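You operate a simulated robot arm through the tools that you are given. There is no shell and no other tool. Be economical: measure what you need, move in short steps, check, and stop when the job is done.

You are at the controls of a simulated two-armed robot. One attempt, no reset.

## Task
Wind the purple tape to the white stripe, key each fault on the tally and switch the light off.
Fine: light on while you wind; one press a fault, on the key of its kind; stripe at the red line; brake back on.

Only the result counts: the job must be done as asked and must still hold three seconds after the hand-in. Knocking over, shifting, dropping, spilling or breaking anything else fails it.

## Robot
Two 7-joint arms with two-finger parallel grippers on one trunk, on a base that drives. Base frame: it is fixed to the floor where the robot stands at the start and does not move with it; the origin is under the middle of the robot, x ahead of it, y to its left, z up. Units: mm, degrees, N and s.
The left shoulder is at the start at [50, 165, 1180], the right one opposite. With the tool pointing down near the work surface each hand reaches from about 240 to 700 mm from the robot's upright axis, wherever it stands, measured 20 degrees to its own side. Places, roughly: brake lever [500, 200, 900]; crease key [400, -100, 800]; dimmer knob [500, -100, 900]; fray key [400, -200, 800]; hole key [400, -100, 800]; light box switch [500, 0, 900]; stain key [400, -100, 800]. Payload 3.91 kg a hand.
Tool frame (each hand has its own): the origin (TCP) lies between the finger pads and is the grasp point; the fingertips stand 30 mm ahead of it; z points along the fingers, y is the line along which they close. The gripper opens to 110 mm. The fingers are 20 mm wide and 10 mm thick; the gripper's body (48 by 112 mm) begins 55 mm behind the TCP.
Orientation is that of the tool frame in the base frame, as a unit quaternion [w, x, y, z]. With the fingers straight down and closing along the base's y, the tool's x points along the base's -x, its y along +y and its z along -z.

## Interface
- The arms move only by the tool play_rows. It takes "left_plan", "right_plan" or both (then of equal length, played together; a hand with none holds still); each is a list that holds one entry, the list of rows, each a list of 7 numbers: the shift along the base's x, y, z in mm, then the turn, a rotation vector about the base's x, y, z in degrees, then the opening, from 0 (shut) to 1 (fully open). In form: [[[tx, ty, tz, ax, ay, az, gripper], ...]]. A call has 1 to 8 rows; each row shifts and turns the commanded pose from where the row before left it. Each row takes 0.2 s and may step no farther than 50 mm and 8.6 degrees from the row before; otherwise, or with a gripper value out of range, the whole call is refused. A pose out of reach is approached as far as the arm can. The call stops where the force on the tool passes 40 N (or 10 N more than at its start, if that is more) or the arm is blocked; 0.2 s more then pass. The fingers move at their own pace (about 45 mm/s each) and stop on an object; they squeeze with about 24 N. The grip force told is the motor's: it shows also when the fingers shut on nothing. Time passes only in rows, and 0.2 s behind the last, so rows that do not move let the fingers close. The reply holds the time, the measured pose of the TCP, the force on the tool along the base axes, the opening and the grip force, in the units named above and with some noise, with the torque about the TCP (base axes, N m) and any sound that the robot's microphone picked up.
- Cameras (640 x 400 px; columns grow to the right, rows downward): "scene" is now at [118, -16.4, 1356]; the picture's right is [-0.17, -0.98, 0.00], its down [-0.51, 0.09, -0.86] and it looks along [0.84, -0.15, -0.52] (base axes); focal length 261 px, centre (320, 200). "left" rides on the left gripper at [72, -17, -103] in its tool frame; the picture's right is [0.23, 0.97, 0.00], its down [-0.76, 0.18, -0.62] and it looks along [-0.61, 0.14, 0.78] (tool axes); focal length 222 px, centre (320, 200). "right" rides on the right gripper at [73, 17, -103] in its tool frame; the picture's right is [-0.23, 0.97, 0.00], its down [-0.76, -0.18, -0.62] and it looks along [-0.61, -0.14, 0.78] (tool axes); focal length 222 px, centre (320, 200).
- snapshot(camera): a new picture of that camera. It takes no simulated time.
- lift_body(by): slides the trunk up (or, below 0, down) by that many mm; the arms and the scene camera ride with it, the base frame stays. It gives what a move gives, with no picture.
- steer(legs): drives the robot by 1 to 6 legs, each [ahead, left, turn to the left] in mm, mm and degrees, along the robot's own axes; the way and the turn of a leg run together, so that a leg with both is an arc; at most 1500 mm and 180 degrees a leg. The arms and the cameras ride along, it lands a little off, and it stops where it bumps. It gives what a move gives.
- aim_head(pan, tilt): turns the head with the scene camera to pan (to the left, within 80 degrees either way) and tilt (down, from -29 to 69), counted from straight ahead of the robot. It gives what a move gives.
- point_at(camera, pixels): for up to 12 pixels [column, row] of the newest picture of that camera ("zoom" is the newest enlarged one), the place [x, y, z] in the base frame of the surface seen there, good to about 3 mm. It takes no simulated time.
- close_up(camera, box): a new picture of the part [left, top, right, bottom] of that camera's present view, enlarged. It takes no simulated time.
- hand_in(): hands the job in; it is judged then, once.

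Keep the steps short. Do not move on a guess: measure, check each grasp and each placing, and mend mistakes. In all there are 80 turns and 70 pictures (those below and enlarged ones count). Leave the grippers open and the arms clear of the work at the hand-in unless told otherwise, and finish with a single line.

The tools are called after "Emit:" as name(argument=value, ...) on one line, values as JSON. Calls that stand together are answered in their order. play_rows: Moves the arms, as the interface text tells. Its arguments: {"type":"object","properties":{"left_plan":{"type":"array","items":{"type":"array","items":{"type":"array","items":{"type":"number"}}}},"right_plan":{"type":"array","items":{"type":"array","items":{"type":"array","items":{"type":"number"}}}}},"required":[]} The other tools are called the same way: lift_body (by) slides the trunk up or down; steer (legs) drives the base; aim_head (pan, tilt) turns the head that bears the scene camera; snapshot (camera) takes a picture; point_at (camera, pixels) gives the place of the surface under pixels of a picture; close_up (camera, box) takes an enlarged picture of a part of a camera's view; hand_in () hands the job in.

At the start:

```text
clock: 0.0
left_tool_pos: [462.2, 140.4, 1175.8]
left_tcp_rot: [0.001, 0.0, 1.0, 0.0]
left_ft_force: [0.3, 0.3, 0.0]
left_moment: [-0.02, 0.0, -0.04]
left_grip_width: 109.9
left_grip_force: 0.1
right_tool_pos: [469.0, -280.4, 1171.8]
right_tcp_rot: [0.0, 0.001, 1.0, -0.001]
right_ft_force: [-0.4, -0.5, -0.5]
right_moment: [0.01, 0.0, -0.02]
right_grip_width: 109.8
right_grip_force: 0.1
trunk travel left (down, up): [-400.0, 103.0]
robot x, y, heading: [-0.1, 0.4, -0.1]
head pan, tilt: [-9.9, 31.2]
```

scene: 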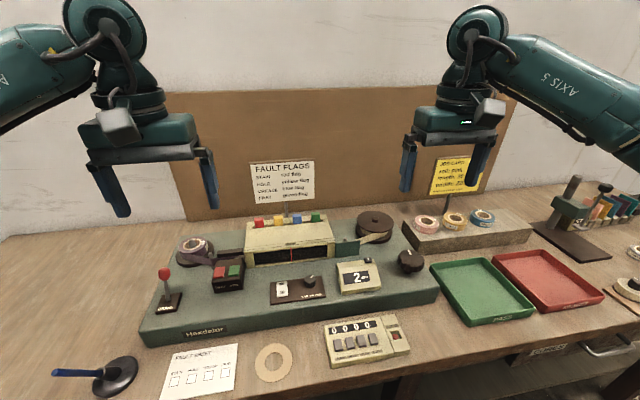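
right: 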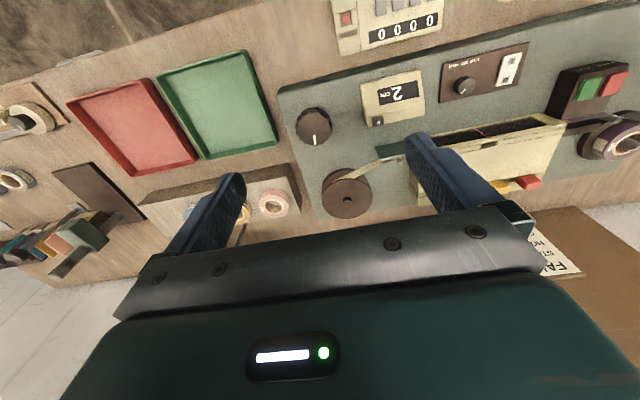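
left: 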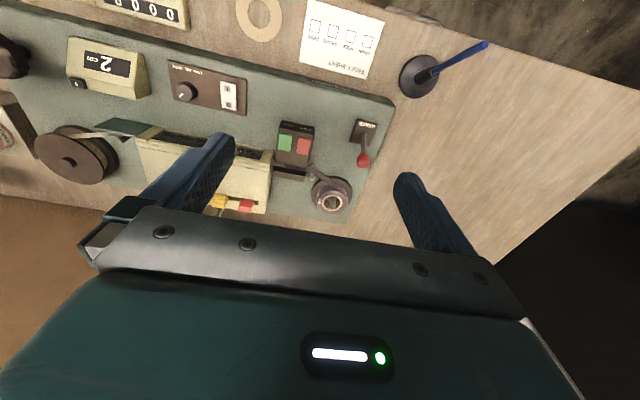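

I see a tape winding bench: the brake lever is at about (165,290), the light box at (290,240), the counter at (358,275) and the tally at (365,340). I'll enlarge these parts to read the labels.

Emit:
close_up(camera="scene", box=[140, 200, 300, 300])

Emit:
close_up(camera="scene", box=[260, 230, 440, 342])

Emit:
close_up(camera="scene", box=[310, 300, 430, 375])

Emit:
close_up(camera="scene", box=[235, 150, 395, 250])

Emit:
close_up(camera="scene", box=[140, 330, 252, 400])

```text
4.00 times, centred on (220, 250) of scene
```

zoom: 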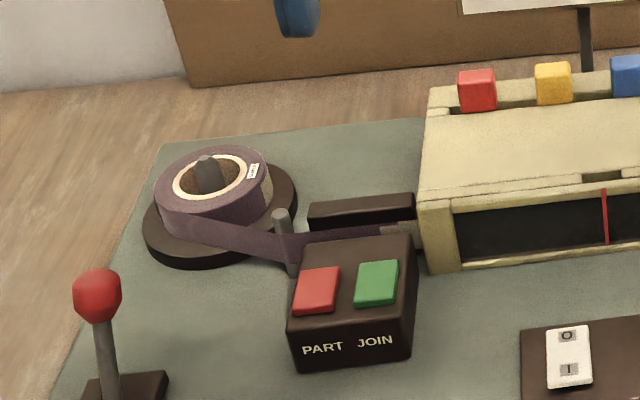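

```text
3.56 times, centred on (350, 286) of scene
```

zoom: 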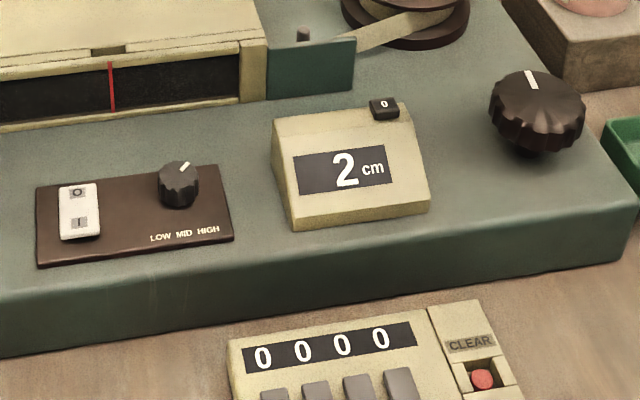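

```text
5.33 times, centred on (370, 338) of scene
```

zoom: 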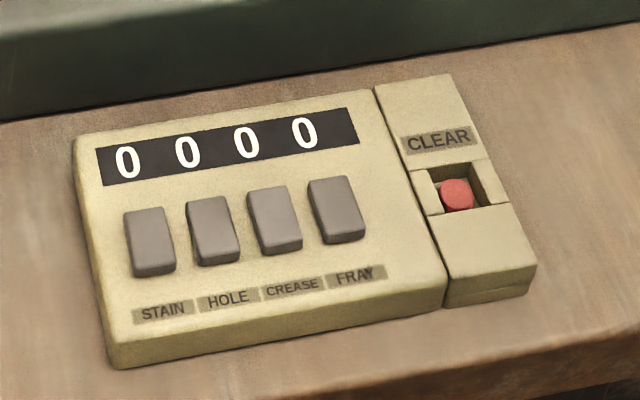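

```text
4.00 times, centred on (315, 200) of scene
```

zoom: 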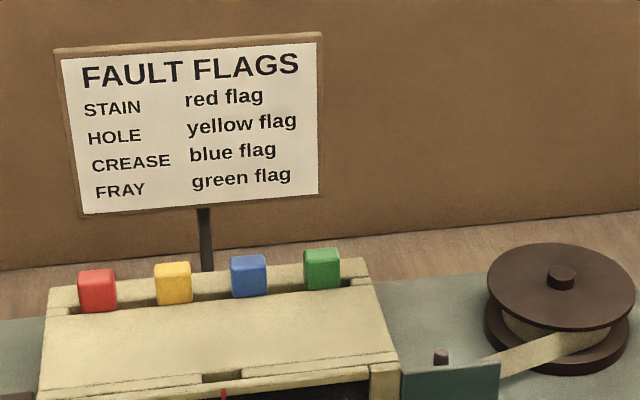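

```text
5.71 times, centred on (196, 365) of scene
```

zoom: 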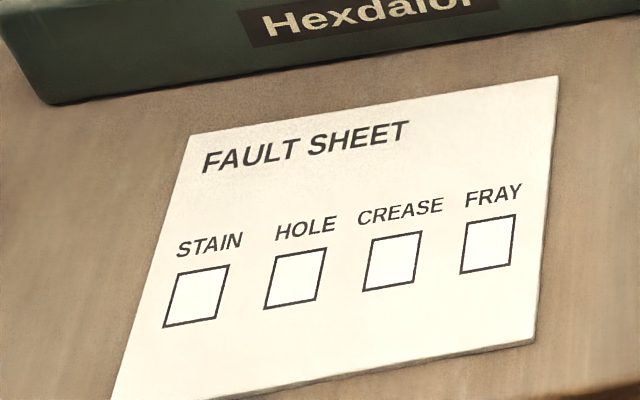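

Next I'll read the yellow note at (455,177) and measure the main controls in a fresh scene picture.

Emit:
close_up(camera="scene", box=[410, 145, 506, 205])

Emit:
snapshot(camera="scene")

Emit:
point_at(camera="scene", pixels=[[164, 273], [172, 300], [281, 285], [283, 293], [309, 281], [411, 257], [375, 218], [337, 340], [349, 343], [361, 341], [373, 338], [290, 255]])

Emit:
close_up(camera="left", box=[260, 90, 420, 190])

Emit:
close_up(camera="right", box=[270, 20, 460, 139])

```text
6.67 times, centred on (458, 175) of scene
```

zoom: 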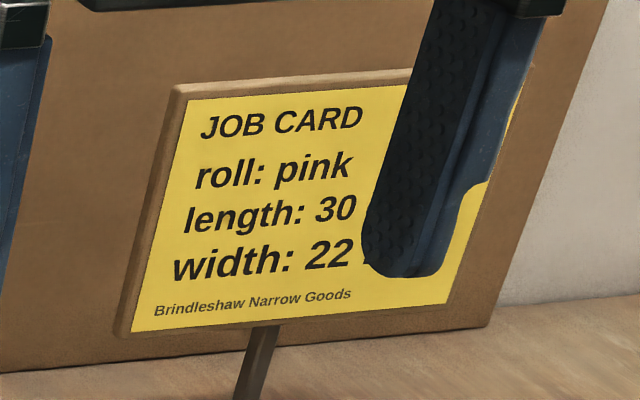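

```text
60 pictures are left
```

scene: 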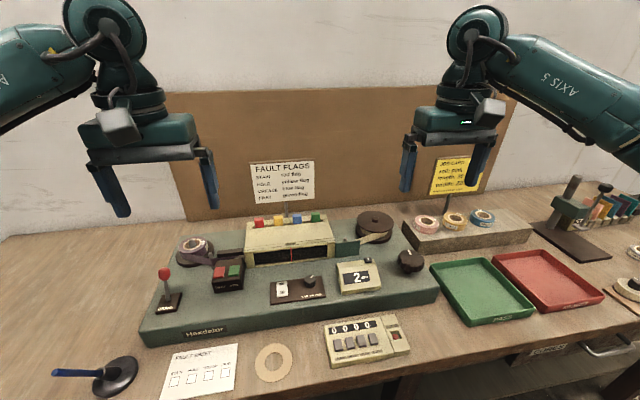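

```text
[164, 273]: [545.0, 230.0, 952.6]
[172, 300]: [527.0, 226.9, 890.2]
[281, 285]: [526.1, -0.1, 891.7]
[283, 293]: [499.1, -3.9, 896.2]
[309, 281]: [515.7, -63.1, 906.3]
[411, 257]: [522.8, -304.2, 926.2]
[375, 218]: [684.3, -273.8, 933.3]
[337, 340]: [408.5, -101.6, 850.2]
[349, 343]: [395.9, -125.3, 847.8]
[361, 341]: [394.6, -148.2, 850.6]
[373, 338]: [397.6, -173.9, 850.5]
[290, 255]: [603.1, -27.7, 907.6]
```

```text
4.00 times, centred on (340, 140) of left
```

zoom: 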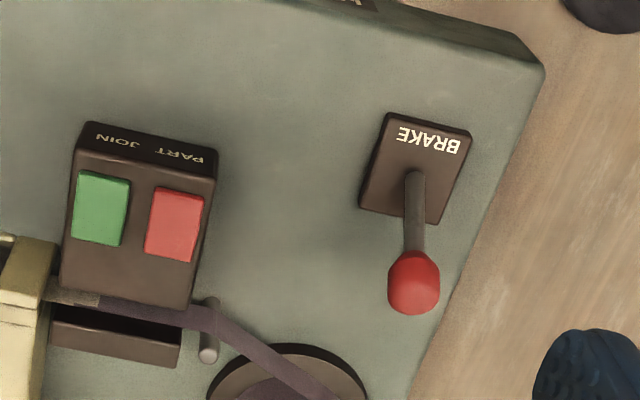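

```text
3.36 times, centred on (365, 80) of right
```

zoom: 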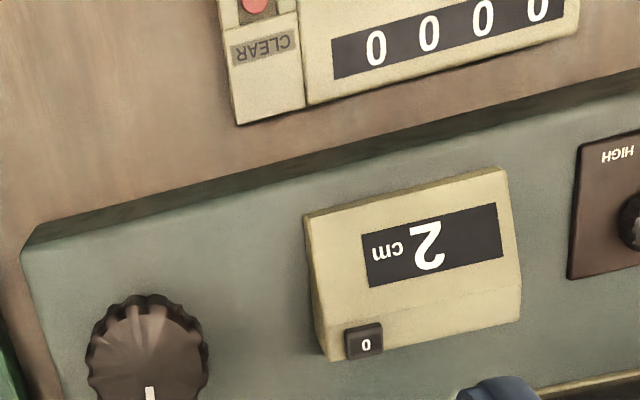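

The light switch's near end "I" stands proud at [499,-4,896], so it is off. I'll shut the left fingers and move them over that end, stopping about 25 mm above it.

Emit:
play_rows(left_plan=[[[11, -48, 0, 0, 0, 0, 0], [11, -48, 0, 0, 0, 0, 0], [11, -48, -10, 0, 0, 0, 0], [0, 0, -45, 0, 0, 0, 0], [0, 0, -45, 0, 0, 0, 0], [0, 0, -45, 0, 0, 0, 0], [0, 0, -45, 0, 0, 0, 0], [0, 0, -33, 0, 0, 0, 0]]])

Emit:
close_up(camera="scene", box=[240, 230, 400, 330])

Emit:
snapshot(camera="left")

```text
refused: row 3 steps farther than a row can; nothing moved
```

```text
4.00 times, centred on (320, 280) of scene
```

zoom: 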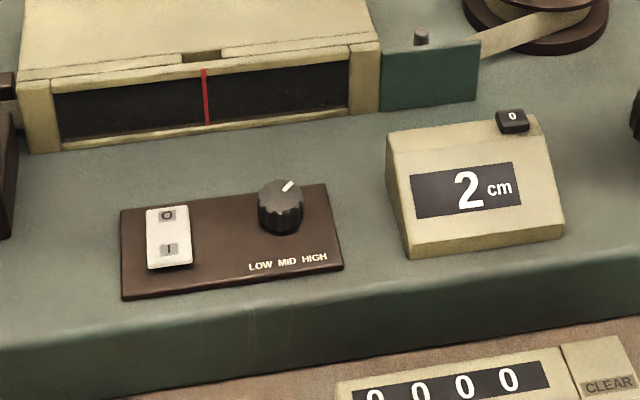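

```text
56 pictures are left
```

left: 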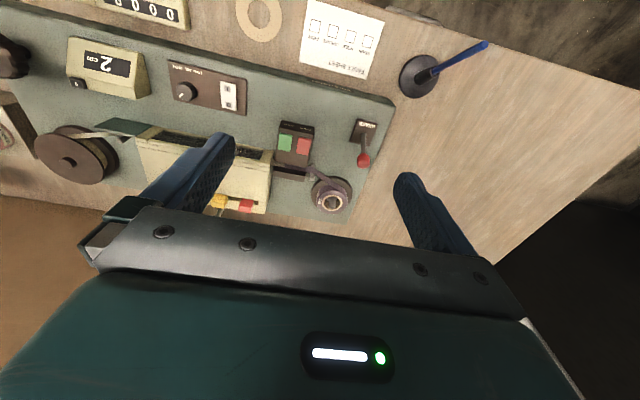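

The third row was too long and the whole call was refused. I'll measure the switch, dimmer and knob more finely from the enlarged picture, and resend with smaller rows.

Emit:
point_at(camera="zoom", pixels=[[167, 216], [169, 249], [172, 262], [150, 262], [190, 258], [287, 186], [282, 210], [205, 100], [70, 110], [335, 95]])

Emit:
play_rows(left_plan=[[[11, -47, 0, 0, 0, 0, 0], [11, -47, 0, 0, 0, 0, 0], [11, -46, -10, 0, 0, 0, 0], [0, 0, -45, 0, 0, 0, 0], [0, 0, -45, 0, 0, 0, 0], [0, 0, -45, 0, 0, 0, 0], [0, 0, -45, 0, 0, 0, 0], [0, 0, -30, 0, 0, 0, 0]]])

Emit:
snapshot(camera="scene")

```text
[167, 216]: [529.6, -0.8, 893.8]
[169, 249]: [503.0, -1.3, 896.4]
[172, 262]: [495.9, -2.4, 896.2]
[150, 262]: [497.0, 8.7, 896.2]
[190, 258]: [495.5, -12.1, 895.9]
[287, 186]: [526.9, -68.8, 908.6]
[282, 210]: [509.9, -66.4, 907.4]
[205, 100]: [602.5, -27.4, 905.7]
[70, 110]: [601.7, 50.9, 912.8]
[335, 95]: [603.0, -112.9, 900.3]
```

```text
clock: 1.8
left_tool_pos: [494.9, 2.6, 956.5]
left_tcp_rot: [0.001, 0.0, 1.0, -0.002]
left_ft_force: [0.7, 0.4, -0.3]
left_moment: [0.0, 0.01, 0.0]
left_grip_width: 0.0
left_grip_force: 23.7
right_tool_pos: [468.6, -280.5, 1172.7]
right_tcp_rot: [0.0, 0.0, 1.0, 0.0]
right_ft_force: [0.4, 0.4, -0.7]
right_moment: [0.01, -0.01, -0.01]
right_grip_width: 109.9
right_grip_force: 0.1
trunk travel left (down, up): [-400.0, 103.0]
robot x, y, heading: [-1.2, -0.1, 0.3]
head pan, tilt: [-9.9, 31.2]
```

```text
55 pictures are left
```

scene: 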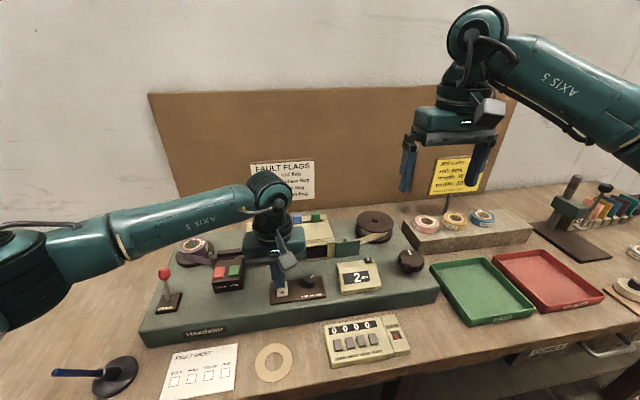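

The tip is at [495,3] and about 30 mm above the rocker. I'll nudge it onto the middle of the "I" half and press down in small steps.

Emit:
play_rows(left_plan=[[[7, -4, -20, 0, 0, 0, 0], [0, 0, -8, 0, 0, 0, 0], [0, 0, -4, 0, 0, 0, 0], [0, 0, -3, 0, 0, 0, 0], [0, 0, -3, 0, 0, 0, 0]]])

Emit:
close_up(camera="scene", box=[220, 220, 400, 332])

```text
clock: 3.0
left_tool_pos: [501.1, -2.1, 924.0]
left_tcp_rot: [0.004, 0.0, 1.0, -0.002]
left_ft_force: [-2.1, 5.3, 25.6]
left_moment: [0.2, -0.2, -0.16]
left_grip_width: 0.0
left_grip_force: 23.9
right_tool_pos: [467.4, -279.8, 1174.4]
right_tcp_rot: [0.001, 0.001, 1.0, 0.0]
right_ft_force: [-0.7, 0.1, 0.1]
right_moment: [0.01, 0.0, -0.01]
right_grip_width: 109.8
right_grip_force: 0.0
trunk travel left (down, up): [-400.0, 103.0]
robot x, y, heading: [2.4, -0.3, -0.1]
head pan, tilt: [-9.9, 31.2]
heard: click
```

```text
3.56 times, centred on (310, 276) of scene
```

zoom: 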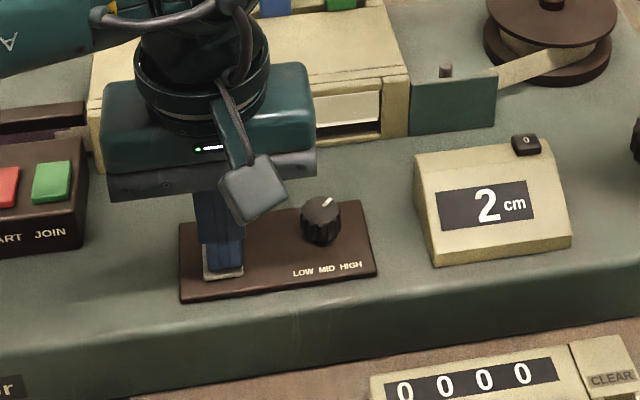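

A click came and the window glows, so the light is on. I'll raise the left hand, swing it toward the brake lever and open it partway.

Emit:
play_rows(left_plan=[[[0, 0, 45, 0, 0, 0, 0], [0, 0, 45, 0, 0, 0, 0.3], [0, 47, 10, 0, 0, 0, 0.6], [0, 47, 10, 0, 0, 0, 0.6], [0, 47, 0, 0, 0, 0, 0.6], [0, 47, 0, 0, 0, 0, 0.6], [0, 44, 0, 0, 0, 0, 0.6], [0, 0, 0, 0, 0, 0, 0.6]]])

Emit:
close_up(camera="scene", box=[240, 200, 400, 300])

Emit:
close_up(camera="scene", box=[130, 220, 250, 295])

Emit:
snapshot(camera="left")

```text
clock: 4.8
left_tool_pos: [503.5, 229.1, 1028.8]
left_tcp_rot: [0.001, 0.001, 1.0, -0.001]
left_ft_force: [-0.5, 0.4, -0.2]
left_moment: [-0.02, 0.0, -0.06]
left_grip_width: 66.1
left_grip_force: 0.1
right_tool_pos: [469.9, -281.0, 1172.5]
right_tcp_rot: [0.0, 0.0, 1.0, 0.0]
right_ft_force: [0.0, 0.1, 0.7]
right_moment: [-0.01, 0.02, -0.03]
right_grip_width: 109.8
right_grip_force: 0.0
trunk travel left (down, up): [-400.0, 103.0]
robot x, y, heading: [0.6, -3.6, -0.2]
head pan, tilt: [-9.9, 31.2]
```

```text
4.00 times, centred on (320, 250) of scene
```

zoom: 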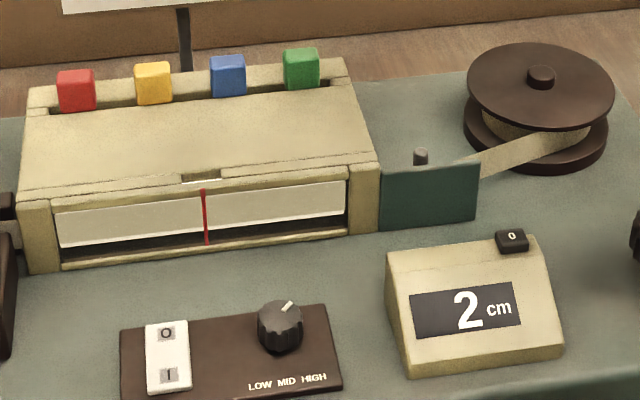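

```text
5.33 times, centred on (190, 258) of scene
```

zoom: 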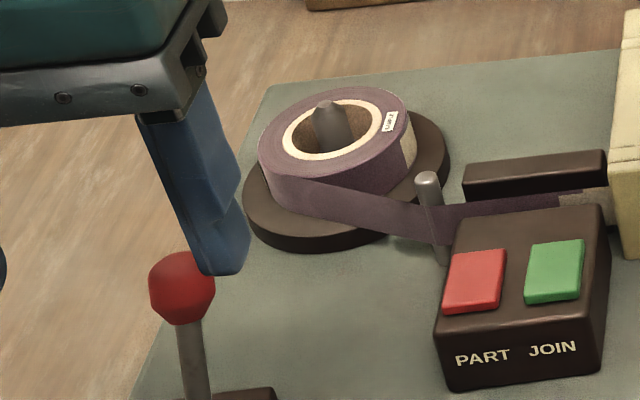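

```text
51 pictures are left
```

left: 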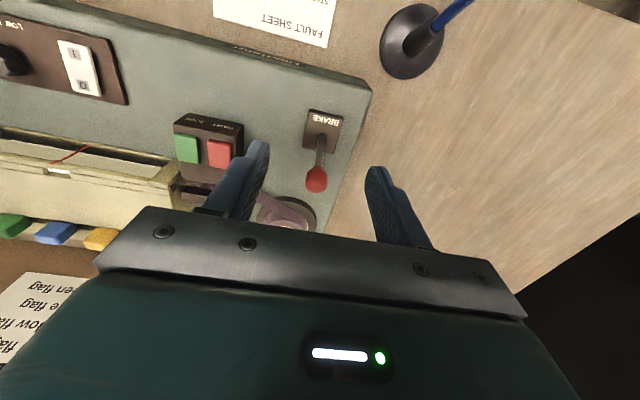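

The window now shows the pale leader, with the purple tape waiting at its left. I'll measure the brake ball at (317,180), its foot, and how near the supply spool is.

Emit:
point_at(camera="left", pixels=[[317, 180], [317, 172], [320, 148], [322, 135], [306, 181], [327, 181], [290, 205], [316, 225], [285, 200]])

Emit:
point_at(camera="zoom", pixels=[[265, 165], [185, 290], [190, 350], [250, 205], [365, 97]])

```text
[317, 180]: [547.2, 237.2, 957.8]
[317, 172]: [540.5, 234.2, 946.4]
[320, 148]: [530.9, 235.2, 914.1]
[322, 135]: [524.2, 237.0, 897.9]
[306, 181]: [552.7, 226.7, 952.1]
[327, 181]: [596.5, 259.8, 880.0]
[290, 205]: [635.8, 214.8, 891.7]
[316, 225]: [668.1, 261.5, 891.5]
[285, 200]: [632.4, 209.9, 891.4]
```

```text
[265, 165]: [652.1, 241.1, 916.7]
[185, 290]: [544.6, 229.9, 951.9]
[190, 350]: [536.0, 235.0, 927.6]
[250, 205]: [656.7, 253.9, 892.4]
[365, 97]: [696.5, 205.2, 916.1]
```

The ball centre is near [550,234,952] and the shaft leans about 22° away, with the spool well behind at x>620. I'll straddle the ball with the open fingers and close on it.

Emit:
play_rows(left_plan=[[[45, 5, 0, 0, 0, 0, 0.6], [0, 0, -40, 0, 0, 0, 0.6], [0, 0, -37, 0, 0, 0, 0.6], [0, 0, 0, 0, 0, 0, 0.2], [0, 0, 0, 0, 0, 0, 0.2], [0, 0, 0, 0, 0, 0, 0.1], [0, 0, 0, 0, 0, 0, 0.1]]])

Emit:
close_up(camera="scene", box=[120, 220, 240, 295])

```text
clock: 6.4
left_tool_pos: [546.9, 236.0, 953.9]
left_tcp_rot: [0.001, -0.004, 1.0, 0.001]
left_ft_force: [0.6, 18.8, 2.4]
left_moment: [0.26, 0.01, 0.12]
left_grip_width: 21.0
left_grip_force: 43.9
right_tool_pos: [469.0, -278.9, 1172.7]
right_tcp_rot: [-0.001, 0.0, 1.0, -0.001]
right_ft_force: [-1.1, -0.4, -0.2]
right_moment: [0.01, -0.01, -0.02]
right_grip_width: 109.8
right_grip_force: 0.0
trunk travel left (down, up): [-400.0, 103.0]
robot x, y, heading: [-0.8, 0.6, -0.0]
head pan, tilt: [-9.9, 31.2]
```

```text
5.33 times, centred on (180, 258) of scene
```

zoom: 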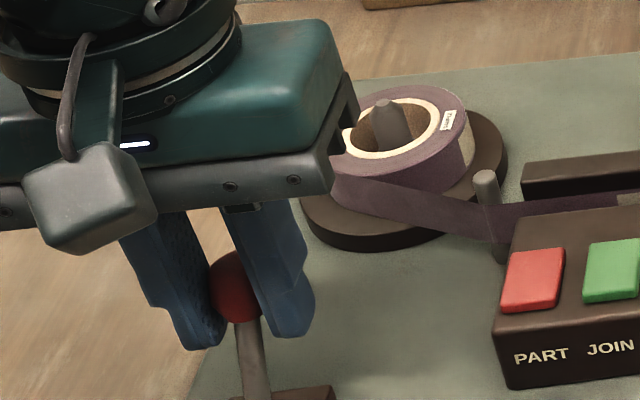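

The ball is held at 21 mm wide. I'll pull it toward the robot on an arc.

Emit:
play_rows(left_plan=[[[-10, 2, 3.5, 0, 0, 0, 0.15], [-10, 0, 2, 0, 0, 0, 0.15], [-10, 0, 0.5, 0, 0, 0, 0.15], [-10, 0, -0.7, 0, 0, 0, 0.15], [-10, 0, -2.8, 0, 0, 0, 0.15], [-8, 0, -3, 0, 0, 0, 0.15]]])

Emit:
close_up(camera="scene", box=[120, 220, 280, 320])

```text
clock: 7.8
left_tool_pos: [487.8, 233.4, 950.1]
left_tcp_rot: [0.0, 0.001, 1.0, -0.001]
left_ft_force: [-0.6, -0.3, -0.3]
left_moment: [-0.03, 0.01, -0.01]
left_grip_width: 16.5
left_grip_force: 0.1
right_tool_pos: [469.2, -279.7, 1172.5]
right_tcp_rot: [0.0, 0.001, 1.0, 0.0]
right_ft_force: [-1.2, -0.8, 0.9]
right_moment: [0.02, 0.03, 0.01]
right_grip_width: 109.8
right_grip_force: 0.1
trunk travel left (down, up): [-400.0, 103.0]
robot x, y, heading: [1.4, 0.2, -0.3]
head pan, tilt: [-9.9, 31.2]
```

```text
4.00 times, centred on (200, 270) of scene
```

zoom: 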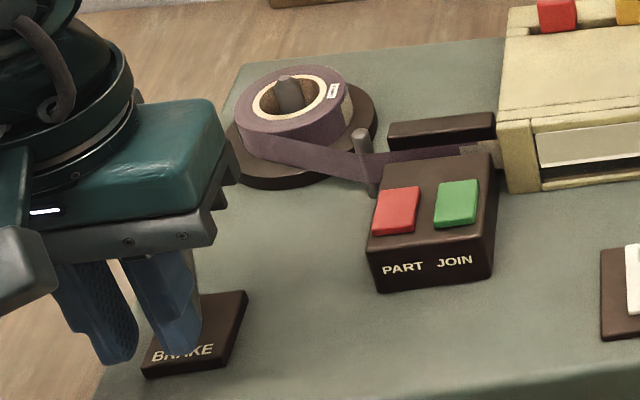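

The fingers are at 16.5 mm with no grip force, so the ball slipped out. I'll raise the hand and look for the lever.

Emit:
play_rows(left_plan=[[[0, 0, 45, 0, 0, 0, 0.5], [0, 0, 35, 0, 0, 0, 0.6], [0, 0, 0, 0, 0, 0, 0.6]]])

Emit:
snapshot(camera="left")

Emit:
point_at(camera="left", pixels=[[317, 180], [317, 172], [320, 148], [322, 135]])

```text
clock: 8.6
left_tool_pos: [490.1, 235.3, 1030.2]
left_tcp_rot: [0.001, 0.001, 1.0, -0.001]
left_ft_force: [0.1, 0.2, 0.5]
left_moment: [-0.03, -0.01, -0.01]
left_grip_width: 65.7
left_grip_force: 0.0
right_tool_pos: [469.9, -280.2, 1171.7]
right_tcp_rot: [0.0, 0.001, 1.0, 0.0]
right_ft_force: [-0.1, -0.5, -0.1]
right_moment: [-0.02, 0.0, 0.0]
right_grip_width: 110.3
right_grip_force: 0.1
trunk travel left (down, up): [-400.0, 103.0]
robot x, y, heading: [-0.4, 0.1, 0.2]
head pan, tilt: [-9.9, 31.2]
```

```text
48 pictures are left
```

left: 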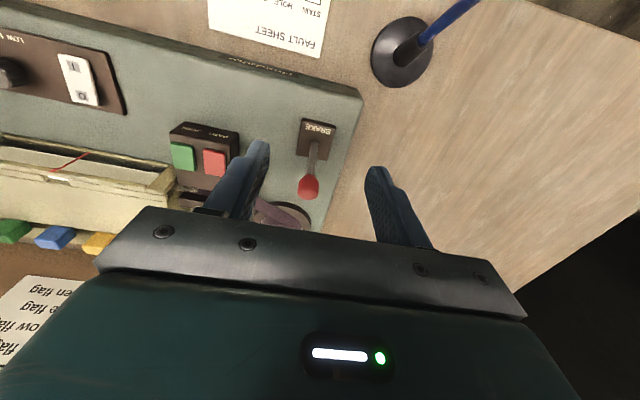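

```text
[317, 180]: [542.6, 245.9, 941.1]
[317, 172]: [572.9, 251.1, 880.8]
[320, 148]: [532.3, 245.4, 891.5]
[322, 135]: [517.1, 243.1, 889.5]
```

The ball is still leaning away, so my grip slid off it. I'll go behind it with shut fingers at x≈584, between ball and spool, and push it toward the robot instead.

Emit:
play_rows(left_plan=[[[48, 0, 0, 0, 0, 0, 0.2], [46, 0, 0, 0, 0, 0, 0], [0, 0, 0, 0, 0, 0, 0], [0, 0, 0, 0, 0, 0, 0], [0, 0, -40, 0, 0, 0, 0], [0, 0, -27, 0, 0, 0, 0]]])

Emit:
close_up(camera="scene", box=[120, 210, 280, 310])

```text
clock: 10.0
left_tool_pos: [585.8, 234.1, 963.6]
left_tcp_rot: [0.002, 0.0, 1.0, 0.0]
left_ft_force: [-0.7, -1.3, -0.5]
left_moment: [-0.01, -0.02, 0.01]
left_grip_width: 0.1
left_grip_force: 23.4
right_tool_pos: [469.2, -279.4, 1171.9]
right_tcp_rot: [0.0, 0.0, 1.0, 0.0]
right_ft_force: [0.7, 0.9, 0.5]
right_moment: [-0.02, 0.0, 0.01]
right_grip_width: 110.0
right_grip_force: 0.1
trunk travel left (down, up): [-400.0, 103.0]
robot x, y, heading: [0.3, -3.0, 0.0]
head pan, tilt: [-9.9, 31.2]
```

```text
4.00 times, centred on (200, 260) of scene
```

zoom: 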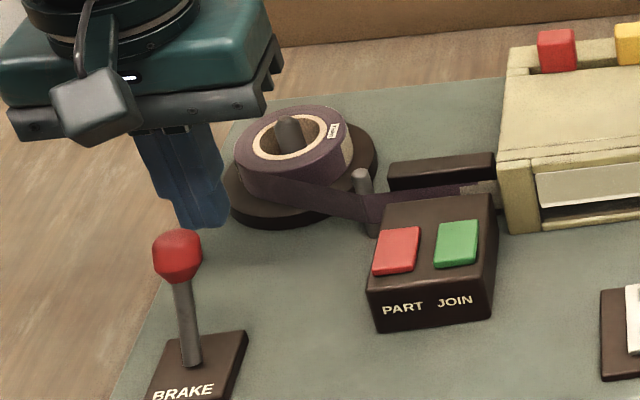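

The shut fingers stand behind the ball. Now I'll push toward the robot in 10 mm rows.

Emit:
play_rows(left_plan=[[[-12, 0, -4, 0, 0, 0, 0], [-10, 0, 0, 0, 0, 0, 0], [-10, 0, 0, 0, 0, 0, 0], [-10, 0, 0, 0, 0, 0, 0], [-10, 0, 0, 0, 0, 0, 0], [-10, 0, 0, 0, 0, 0, 0]]])

Emit:
close_up(camera="scene", box=[120, 220, 280, 320])

```text
clock: 11.4
left_tool_pos: [520.6, 234.4, 961.9]
left_tcp_rot: [0.002, 0.0, 1.0, -0.001]
left_ft_force: [1.0, -0.2, 0.7]
left_moment: [0.02, -0.06, 0.0]
left_grip_width: 0.2
left_grip_force: 24.1
right_tool_pos: [469.4, -280.5, 1173.5]
right_tcp_rot: [0.0, 0.001, 1.0, 0.0]
right_ft_force: [-0.6, 0.3, -0.4]
right_moment: [0.0, -0.01, -0.01]
right_grip_width: 110.0
right_grip_force: 0.1
trunk travel left (down, up): [-400.0, 103.0]
robot x, y, heading: [0.8, -1.7, -0.1]
head pan, tilt: [-9.9, 31.2]
```

```text
4.00 times, centred on (200, 270) of scene
```

zoom: 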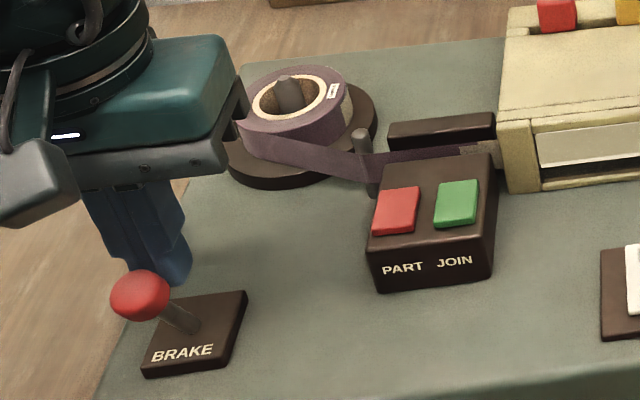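

The lever has tipped over toward the robot, and I feel almost no force. I'll lift the left hand clear and check that it stays there, and I'll measure the winding knob with the right camera.

Emit:
play_rows(left_plan=[[[10, 0, 20, 0, 0, 0, 0], [0, 0, 45, 0, 0, 0, 0], [-20, 20, 40, 0, 0, 0, 0.3], [-30, 30, 0, 0, 0, 0, 0.5], [-30, 30, 0, 0, 0, 0, 0.5]]])

Emit:
snapshot(camera="scene")

Emit:
snapshot(camera="right")

Emit:
point_at(camera="right", pixels=[[313, 124], [297, 124], [330, 124], [313, 110], [313, 142], [317, 136]])

Emit:
point_at(camera="scene", pixels=[[411, 255], [399, 257], [423, 257], [411, 265], [410, 272], [160, 292], [155, 290]])

```text
clock: 12.6
left_tool_pos: [447.8, 317.4, 1067.9]
left_tcp_rot: [0.002, 0.001, 1.0, -0.001]
left_ft_force: [-0.1, 0.6, 0.6]
left_moment: [-0.02, -0.01, 0.0]
left_grip_width: 55.0
left_grip_force: 0.1
right_tool_pos: [467.3, -279.8, 1171.8]
right_tcp_rot: [0.001, 0.0, 1.0, 0.0]
right_ft_force: [0.1, 0.1, 0.0]
right_moment: [0.0, -0.01, -0.02]
right_grip_width: 109.7
right_grip_force: 0.0
trunk travel left (down, up): [-400.0, 103.0]
robot x, y, heading: [-1.9, 2.3, 0.0]
head pan, tilt: [-9.9, 31.2]
```

```text
45 pictures are left
```

scene: 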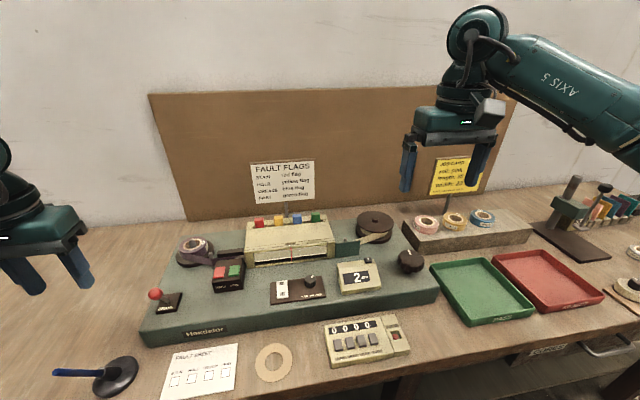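

```text
44 pictures are left
```

right: 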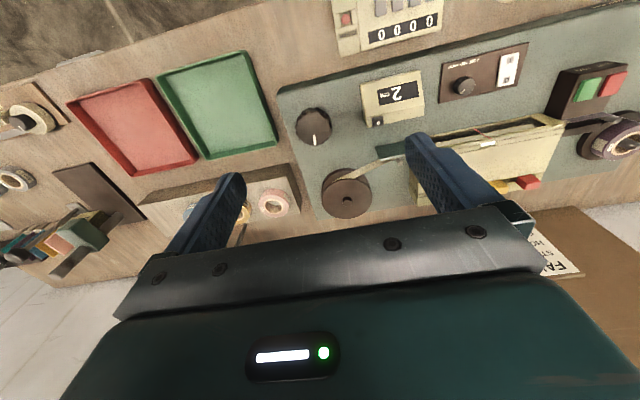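

```text
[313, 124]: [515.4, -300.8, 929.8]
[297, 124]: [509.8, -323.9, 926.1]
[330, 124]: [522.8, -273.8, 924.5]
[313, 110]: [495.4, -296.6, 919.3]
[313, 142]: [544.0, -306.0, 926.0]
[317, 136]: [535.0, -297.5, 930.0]
```

```text
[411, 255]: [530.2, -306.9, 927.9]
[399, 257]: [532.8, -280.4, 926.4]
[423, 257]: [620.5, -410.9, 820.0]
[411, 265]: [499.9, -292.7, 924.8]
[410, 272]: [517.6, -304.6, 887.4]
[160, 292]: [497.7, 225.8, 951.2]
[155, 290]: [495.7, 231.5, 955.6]
```

The brake lever stays tipped toward the robot. The winding knob is centred near [519,-300], about 54 mm across, with its top at z 930. I'll bring the right hand over it and go down around it.

Emit:
play_rows(right_plan=[[[25, -10, -40, 0, 0, 0, 0.7], [25, -10, -40, 0, 0, 0, 0.7], [0, 0, -48, 0, 0, 0, 0.7], [0, 0, -48, 0, 0, 0, 0.7], [0, 0, -24, 0, 0, 0, 0.7], [0, 0, 0, 0, 0, 0, 0.7]]])

Emit:
snapshot(camera="scene")

Emit:
snapshot(camera="right")

```text
clock: 14.0
left_tool_pos: [448.7, 318.3, 1066.8]
left_tcp_rot: [0.002, 0.0, 1.0, -0.001]
left_ft_force: [-0.6, -0.3, 0.3]
left_moment: [-0.03, -0.02, 0.0]
left_grip_width: 54.8
left_grip_force: 0.0
right_tool_pos: [517.9, -300.8, 969.4]
right_tcp_rot: [0.0, 0.0, 1.0, 0.0]
right_ft_force: [-0.2, -1.3, -0.1]
right_moment: [-0.01, 0.0, -0.01]
right_grip_width: 76.8
right_grip_force: 0.0
trunk travel left (down, up): [-400.0, 103.0]
robot x, y, heading: [-1.0, -1.9, 0.0]
head pan, tilt: [-9.9, 31.2]
```

```text
43 pictures are left
```

scene: 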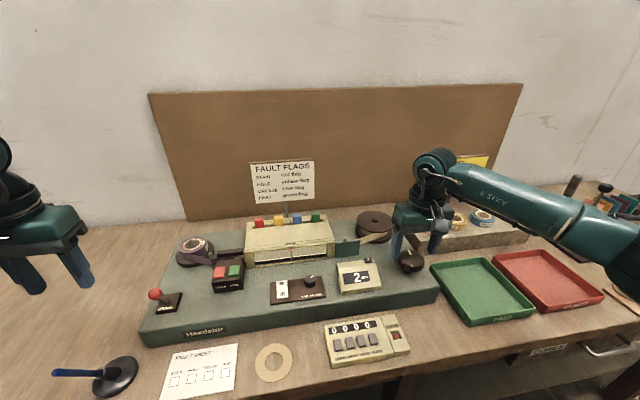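

```text
42 pictures are left
```

right: 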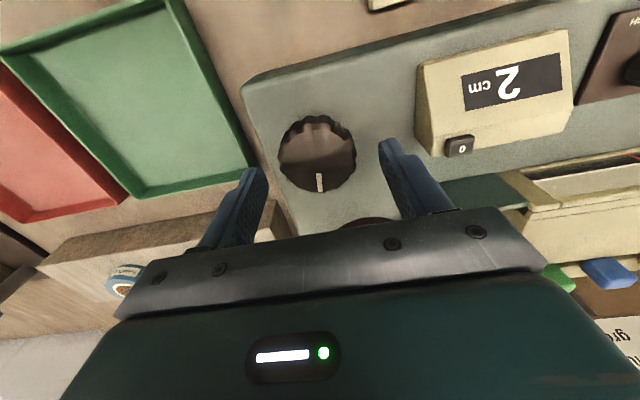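

The gap looks centred on the knob. I'll lower 34 mm, close, then turn 17° to the left to learn which way it winds.

Emit:
play_rows(right_plan=[[[0, 0, -20, 0, 0, 0, 0.7], [0, 0, -14, 0, 0, 0, 0.7], [0, 0, 0, 0, 0, 0, 0.4], [0, 0, 0, 0, 0, 0, 0.4], [0, 0, 0, 0, 0, 0, 0.4], [0, 0, 0, 0, 0, 8, 0.4], [0, 0, 0, 0, 0, 8, 0.4]]])

Emit:
close_up(camera="scene", box=[240, 200, 432, 320])

```text
clock: 15.6
left_tool_pos: [448.3, 313.4, 1068.0]
left_tcp_rot: [0.002, 0.001, 1.0, 0.0]
left_ft_force: [0.0, 0.0, -0.1]
left_moment: [0.02, -0.02, 0.01]
left_grip_width: 55.0
left_grip_force: 0.1
right_tool_pos: [516.0, -306.2, 936.7]
right_tcp_rot: [-0.002, -0.135, 0.991, -0.001]
right_ft_force: [-4.6, -22.9, -0.3]
right_moment: [-0.3, 0.15, -1.7]
right_grip_width: 57.6
right_grip_force: 45.1
trunk travel left (down, up): [-400.0, 103.0]
robot x, y, heading: [-1.1, -0.8, -0.4]
head pan, tilt: [-9.9, 31.2]
```

```text
3.33 times, centred on (336, 260) of scene
```

zoom: 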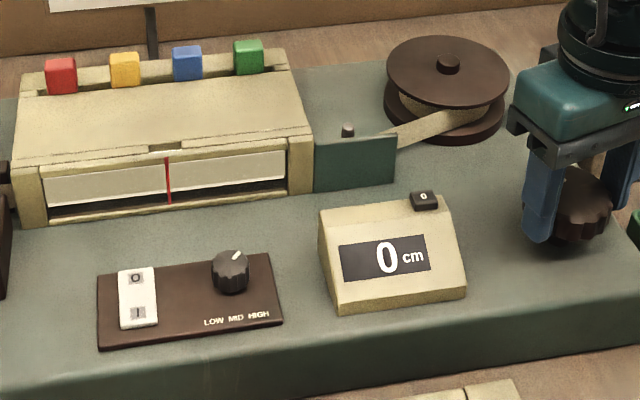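

The count dropped from 2 to 0, so left is the wrong way and winding is a turn to the right. The sideways pull shows the knob centre nearer y=-305, so I'll shift there and turn right 48°.

Emit:
play_rows(right_plan=[[[0, -4, 0, 0, 0, 0, 0.4], [0, 0, 0, 0, 0, -8, 0.4], [0, 0, 0, 0, 0, -8, 0.4], [0, 0, 0, 0, 0, -8, 0.4], [0, 0, 0, 0, 0, -8, 0.4], [0, 0, 0, 0, 0, -8, 0.4], [0, 0, 0, 0, 0, -8, 0.4]]])

Emit:
close_up(camera="scene", box=[220, 200, 412, 320])

```text
clock: 17.2
left_tool_pos: [448.2, 318.5, 1066.5]
left_tcp_rot: [0.002, 0.0, 1.0, -0.002]
left_ft_force: [0.9, 0.7, 0.0]
left_moment: [-0.01, 0.02, 0.03]
left_grip_width: 54.8
left_grip_force: 0.0
right_tool_pos: [518.6, -298.8, 937.2]
right_tcp_rot: [-0.003, 0.274, 0.962, 0.002]
right_ft_force: [-15.5, 17.8, -18.9]
right_moment: [0.39, -0.02, 0.04]
right_grip_width: 57.1
right_grip_force: 45.3
trunk travel left (down, up): [-400.0, 103.0]
robot x, y, heading: [2.1, 3.9, -0.3]
head pan, tilt: [-9.9, 31.2]
```

```text
3.33 times, centred on (316, 260) of scene
```

zoom: 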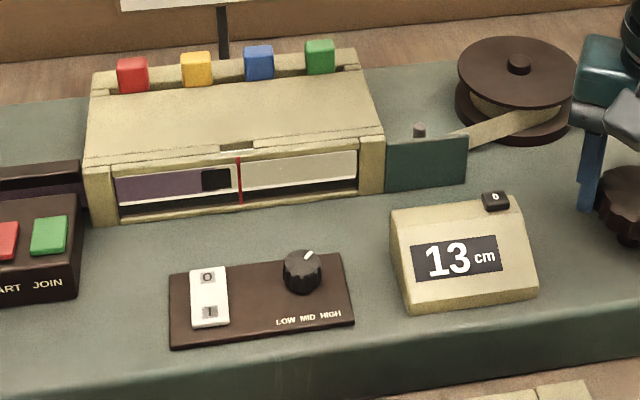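

The count is now 13 cm after 48°, about 3.7° a cm, and purple tape shows with a dark patch at (215,180). I'll look closely at the window.

Emit:
close_up(camera="scene", box=[240, 235, 336, 275])

```text
6.67 times, centred on (288, 255) of scene
```

zoom: 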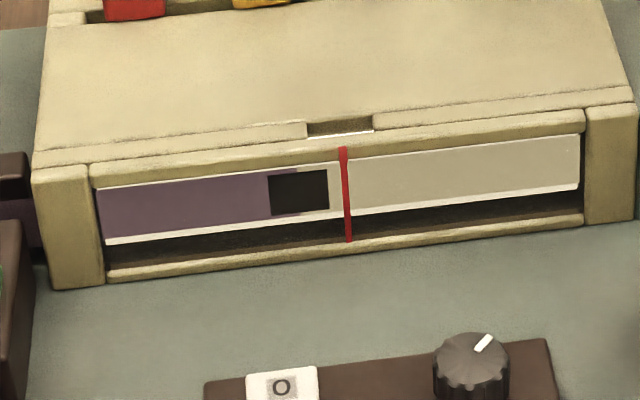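

The dark square is the join patch, with plain leader to its right and clean purple so far. I'll wind on about 11 cm more (40°).

Emit:
play_rows(right_plan=[[[0, 2, 2, 0, 0, -8, 0.4], [0, 0, 0, 0, 0, -8, 0.4], [0, 0, 0, 0, 0, -8, 0.4], [0, 0, 0, 0, 0, -8, 0.4], [0, 0, 0, 0, 0, -8, 0.4]]])

Emit:
close_up(camera="scene", box=[240, 230, 384, 300])

```text
clock: 18.4
left_tool_pos: [450.2, 319.0, 1065.2]
left_tcp_rot: [0.0, 0.0, 1.0, -0.002]
left_ft_force: [-0.3, -0.1, 0.5]
left_moment: [-0.02, 0.0, 0.02]
left_grip_width: 55.0
left_grip_force: 0.0
right_tool_pos: [522.4, -298.3, 938.2]
right_tcp_rot: [-0.001, 0.587, 0.809, 0.002]
right_ft_force: [12.0, 26.3, -28.9]
right_moment: [0.56, 0.05, 0.15]
right_grip_width: 57.0
right_grip_force: 45.2
trunk travel left (down, up): [-400.0, 103.0]
robot x, y, heading: [-0.3, 4.1, -0.1]
head pan, tilt: [-9.9, 31.2]
```

```text
4.44 times, centred on (312, 265) of scene
```

zoom: 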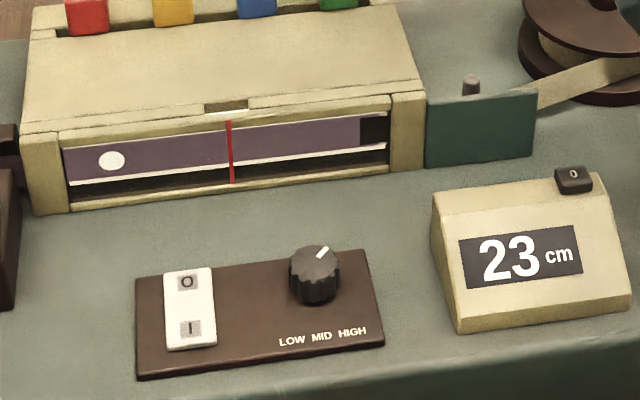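

At 23 cm a round bright hole shows at (112,160); that is hole no. 1. I'll ease the side forces and wind 24° more.

Emit:
play_rows(right_plan=[[[1, 3, -4, 0, 0, 0, 0.4], [0, 0, 0, 0, 0, -8, 0.4], [0, 0, 0, 0, 0, -8, 0.4], [0, 0, 0, 0, 0, -8, 0.4]]])

Emit:
close_up(camera="scene", box=[240, 230, 384, 300])

```text
clock: 19.4
left_tool_pos: [449.8, 320.4, 1066.2]
left_tcp_rot: [0.0, 0.001, 1.0, -0.002]
left_ft_force: [-0.1, -0.1, -0.1]
left_moment: [-0.02, 0.01, -0.03]
left_grip_width: 54.9
left_grip_force: 0.0
right_tool_pos: [525.7, -296.9, 938.6]
right_tcp_rot: [0.003, 0.745, 0.667, 0.004]
right_ft_force: [26.8, 14.7, 8.1]
right_moment: [-0.52, 0.79, 0.17]
right_grip_width: 57.0
right_grip_force: 45.0
trunk travel left (down, up): [-400.0, 103.0]
robot x, y, heading: [-2.5, 0.7, -0.1]
head pan, tilt: [-9.9, 31.2]
```

```text
4.44 times, centred on (312, 265) of scene
```

zoom: 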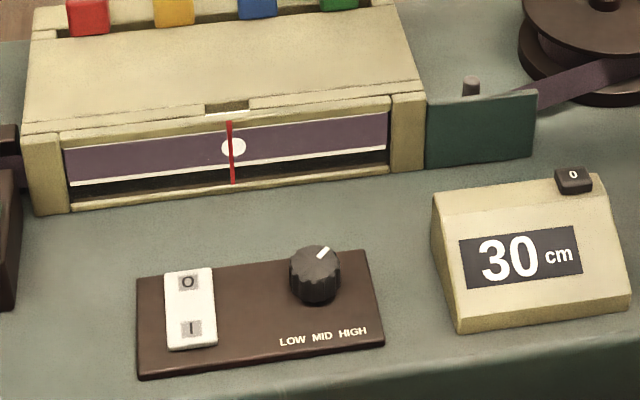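

The hole is now at the red line at 30 cm. The wrist is at -96°, so I'll open, check that the knob holds, and turn back to regrasp.

Emit:
play_rows(right_plan=[[[0, 0, 0, 0, 0, 0, 0.7], [0, 0, 0, 0, 0, 0, 0.75], [0, 0, 0, 0, 0, 8.5, 0.75], [0, 0, 0, 0, 0, 8.5, 0.75], [0, 0, 0, 0, 0, 8.5, 0.75], [0, 0, 0, 0, 0, 8.5, 0.75], [0, 0, 0, 0, 0, 8.5, 0.75], [0, 0, 0, 0, 0, 8.5, 0.75]]])

Emit:
play_rows(right_plan=[[[0, 0, 0, 0, 0, 8.5, 0.75], [0, 0, 0, 0, 0, 8.5, 0.75], [0, 0, 0, 0, 0, 8.5, 0.75], [0, 0, 0, 0, 0, 8.5, 0.75], [0, 0, 0, 0, 0, 8.5, 0.75], [0, 0, 0, 0, 0, 8.5, 0.75], [0, 0, 0, 0, 0, 8.5, 0.75], [0, 0, 0, 0, 0, 8.5, 0.75]]])

Emit:
snapshot(camera="right")

Emit:
close_up(camera="scene", box=[240, 220, 448, 350])

```text
clock: 21.2
left_tool_pos: [448.1, 317.3, 1067.1]
left_tcp_rot: [0.003, 0.0, 1.0, -0.001]
left_ft_force: [-1.2, 0.6, 0.7]
left_moment: [0.01, 0.05, 0.01]
left_grip_width: 55.1
left_grip_force: 0.0
right_tool_pos: [519.2, -298.7, 934.7]
right_tcp_rot: [0.0, 0.382, 0.924, 0.001]
right_ft_force: [-0.2, 0.4, 0.2]
right_moment: [0.02, 0.01, 0.0]
right_grip_width: 82.5
right_grip_force: 0.1
trunk travel left (down, up): [-400.0, 103.0]
robot x, y, heading: [2.3, -1.8, -0.2]
head pan, tilt: [-9.9, 31.2]
```

```text
clock: 23.0
left_tool_pos: [448.2, 317.8, 1067.2]
left_tcp_rot: [0.002, 0.0, 1.0, 0.0]
left_ft_force: [0.6, 0.8, -0.1]
left_moment: [0.03, -0.02, 0.0]
left_grip_width: 55.0
left_grip_force: 0.1
right_tool_pos: [519.0, -298.3, 935.2]
right_tcp_rot: [0.0, -0.201, 0.98, -0.001]
right_ft_force: [-1.1, 0.6, -0.6]
right_moment: [0.02, 0.0, -0.03]
right_grip_width: 82.6
right_grip_force: 0.1
trunk travel left (down, up): [-400.0, 103.0]
robot x, y, heading: [1.9, -1.4, 0.2]
head pan, tilt: [-9.9, 31.2]
```

```text
36 pictures are left
```

right: 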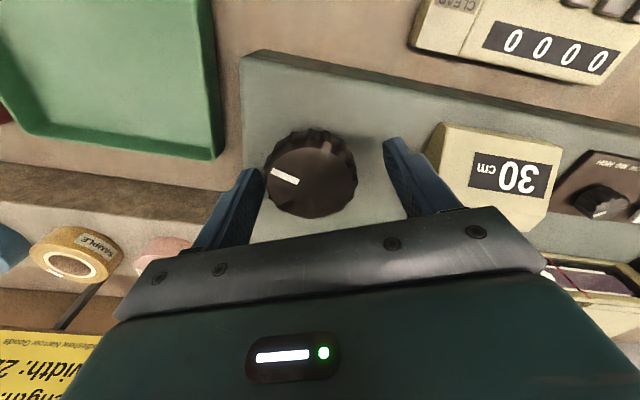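

```text
3.08 times, centred on (344, 285) of scene
```

zoom: 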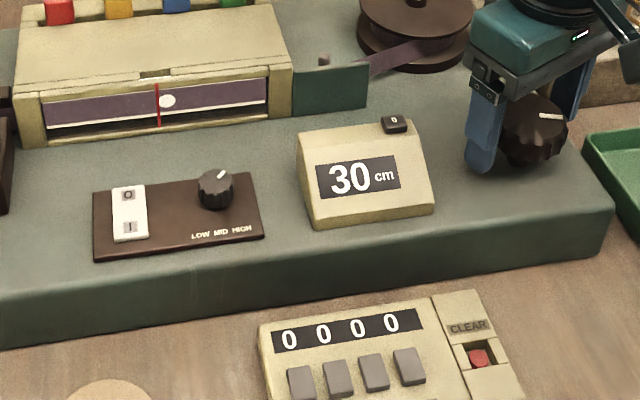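

The count holds at 30. The knob looks a little off-centre between the fingers, so I'll measure its rim to centre the grasp.

Emit:
point_at(camera="right", pixels=[[311, 172], [272, 172], [352, 172], [311, 135], [311, 210], [285, 176]])

```text
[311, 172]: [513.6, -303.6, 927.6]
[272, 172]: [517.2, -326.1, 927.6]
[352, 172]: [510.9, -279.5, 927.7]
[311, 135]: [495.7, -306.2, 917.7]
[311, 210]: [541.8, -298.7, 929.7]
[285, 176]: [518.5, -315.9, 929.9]
```

The knob centre is about [518,-303], so I'll shift 4 mm right, turn 34° further, then close.

Emit:
play_rows(right_plan=[[[0, -4, 0, 0, 0, 8.5, 0.75], [0, 0, 0, 0, 0, 8.5, 0.75], [0, 0, 0, 0, 0, 8.5, 0.75], [0, 0, 0, 0, 0, 8.5, 0.75], [0, 0, 0, 0, 0, 0, 0.45], [0, 0, 0, 0, 0, 0, 0.45], [0, 0, 0, 0, 0, 0, 0.45]]])

Emit:
play_rows(right_plan=[[[0, 0, 0, 0, 0, -8, 0.45], [0, 0, 0, 0, 0, -8, 0.45], [0, 0, 0, 0, 0, -8, 0.45], [0, 0, 0, 0, 0, -8, 0.45], [0, 0, 0, 0, 0, -8, 0.45]]])

Emit:
close_up(camera="scene", box=[240, 230, 384, 300])

```text
clock: 24.6
left_tool_pos: [449.9, 315.6, 1066.4]
left_tcp_rot: [0.001, 0.001, 1.0, 0.0]
left_ft_force: [0.4, -0.4, -0.2]
left_moment: [0.01, -0.02, 0.01]
left_grip_width: 55.2
left_grip_force: 0.0
right_tool_pos: [520.9, -304.2, 943.3]
right_tcp_rot: [0.008, -0.24, 0.971, -0.013]
right_ft_force: [14.5, -20.5, 4.8]
right_moment: [-0.15, 0.07, -0.11]
right_grip_width: 58.0
right_grip_force: 43.5
right hand out of reach, approached as far as the arm can: row 1, 2, 3, 4
trunk travel left (down, up): [-400.0, 103.0]
robot x, y, heading: [2.3, 1.0, 0.1]
head pan, tilt: [-9.9, 31.2]
```

```text
clock: 25.8
left_tool_pos: [449.0, 316.0, 1067.5]
left_tcp_rot: [0.001, 0.0, 1.0, 0.0]
left_ft_force: [0.3, 0.0, -0.3]
left_moment: [-0.02, -0.03, 0.01]
left_grip_width: 54.9
left_grip_force: 0.1
right_tool_pos: [521.1, -302.8, 944.4]
right_tcp_rot: [0.004, 0.106, 0.994, -0.013]
right_ft_force: [16.6, -16.8, 4.1]
right_moment: [-0.04, 0.11, -0.01]
right_grip_width: 57.8
right_grip_force: 44.9
trunk travel left (down, up): [-400.0, 103.0]
robot x, y, heading: [0.4, -0.6, -0.2]
head pan, tilt: [-9.9, 31.2]
```

```text
4.44 times, centred on (312, 265) of scene
```

zoom: 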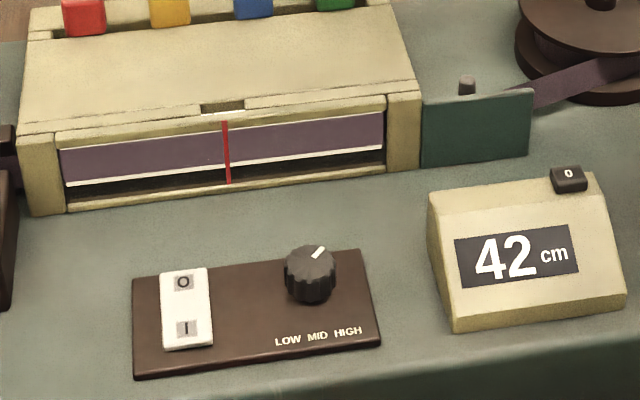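

At 42 cm the window looks clean. The wrist limit on the left turn is about +28°. I'll wind 11 cm more and look at the window more closely.

Emit:
play_rows(right_plan=[[[0, 0, 0, 0, 0, -8, 0.45], [0, 0, 0, 0, 0, -8, 0.45], [0, 0, 0, 0, 0, -8, 0.45], [0, 0, 0, 0, 0, -8, 0.45], [0, 0, 0, 0, 0, -8, 0.45]]])

Emit:
close_up(camera="scene", box=[246, 238, 390, 298])

```text
clock: 27.0
left_tool_pos: [450.5, 317.3, 1066.0]
left_tcp_rot: [0.001, 0.0, 1.0, -0.001]
left_ft_force: [-0.5, -0.3, 0.3]
left_moment: [-0.03, 0.0, 0.0]
left_grip_width: 55.1
left_grip_force: 0.2
right_tool_pos: [522.2, -300.0, 944.1]
right_tcp_rot: [0.0, 0.438, 0.899, -0.012]
right_ft_force: [26.6, -4.6, 0.5]
right_moment: [-0.33, -1.26, 0.08]
right_grip_width: 57.5
right_grip_force: 45.4
trunk travel left (down, up): [-400.0, 103.0]
robot x, y, heading: [1.2, 1.8, -0.2]
head pan, tilt: [-9.9, 31.2]
```

```text
4.44 times, centred on (318, 268) of scene
```

zoom: 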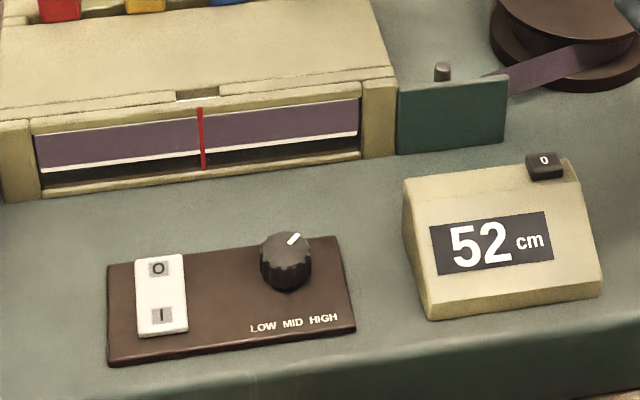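

52 cm looks clean so far. I'll take one high enlargement of the window alone for faint marks.

Emit:
close_up(camera="scene", box=[248, 240, 334, 285])

```text
7.44 times, centred on (291, 262) of scene
```

zoom: 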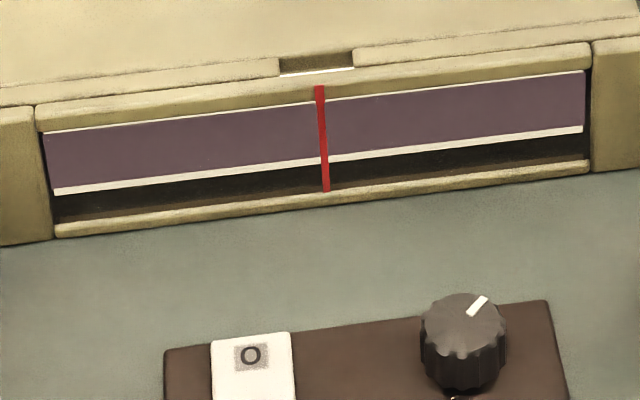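

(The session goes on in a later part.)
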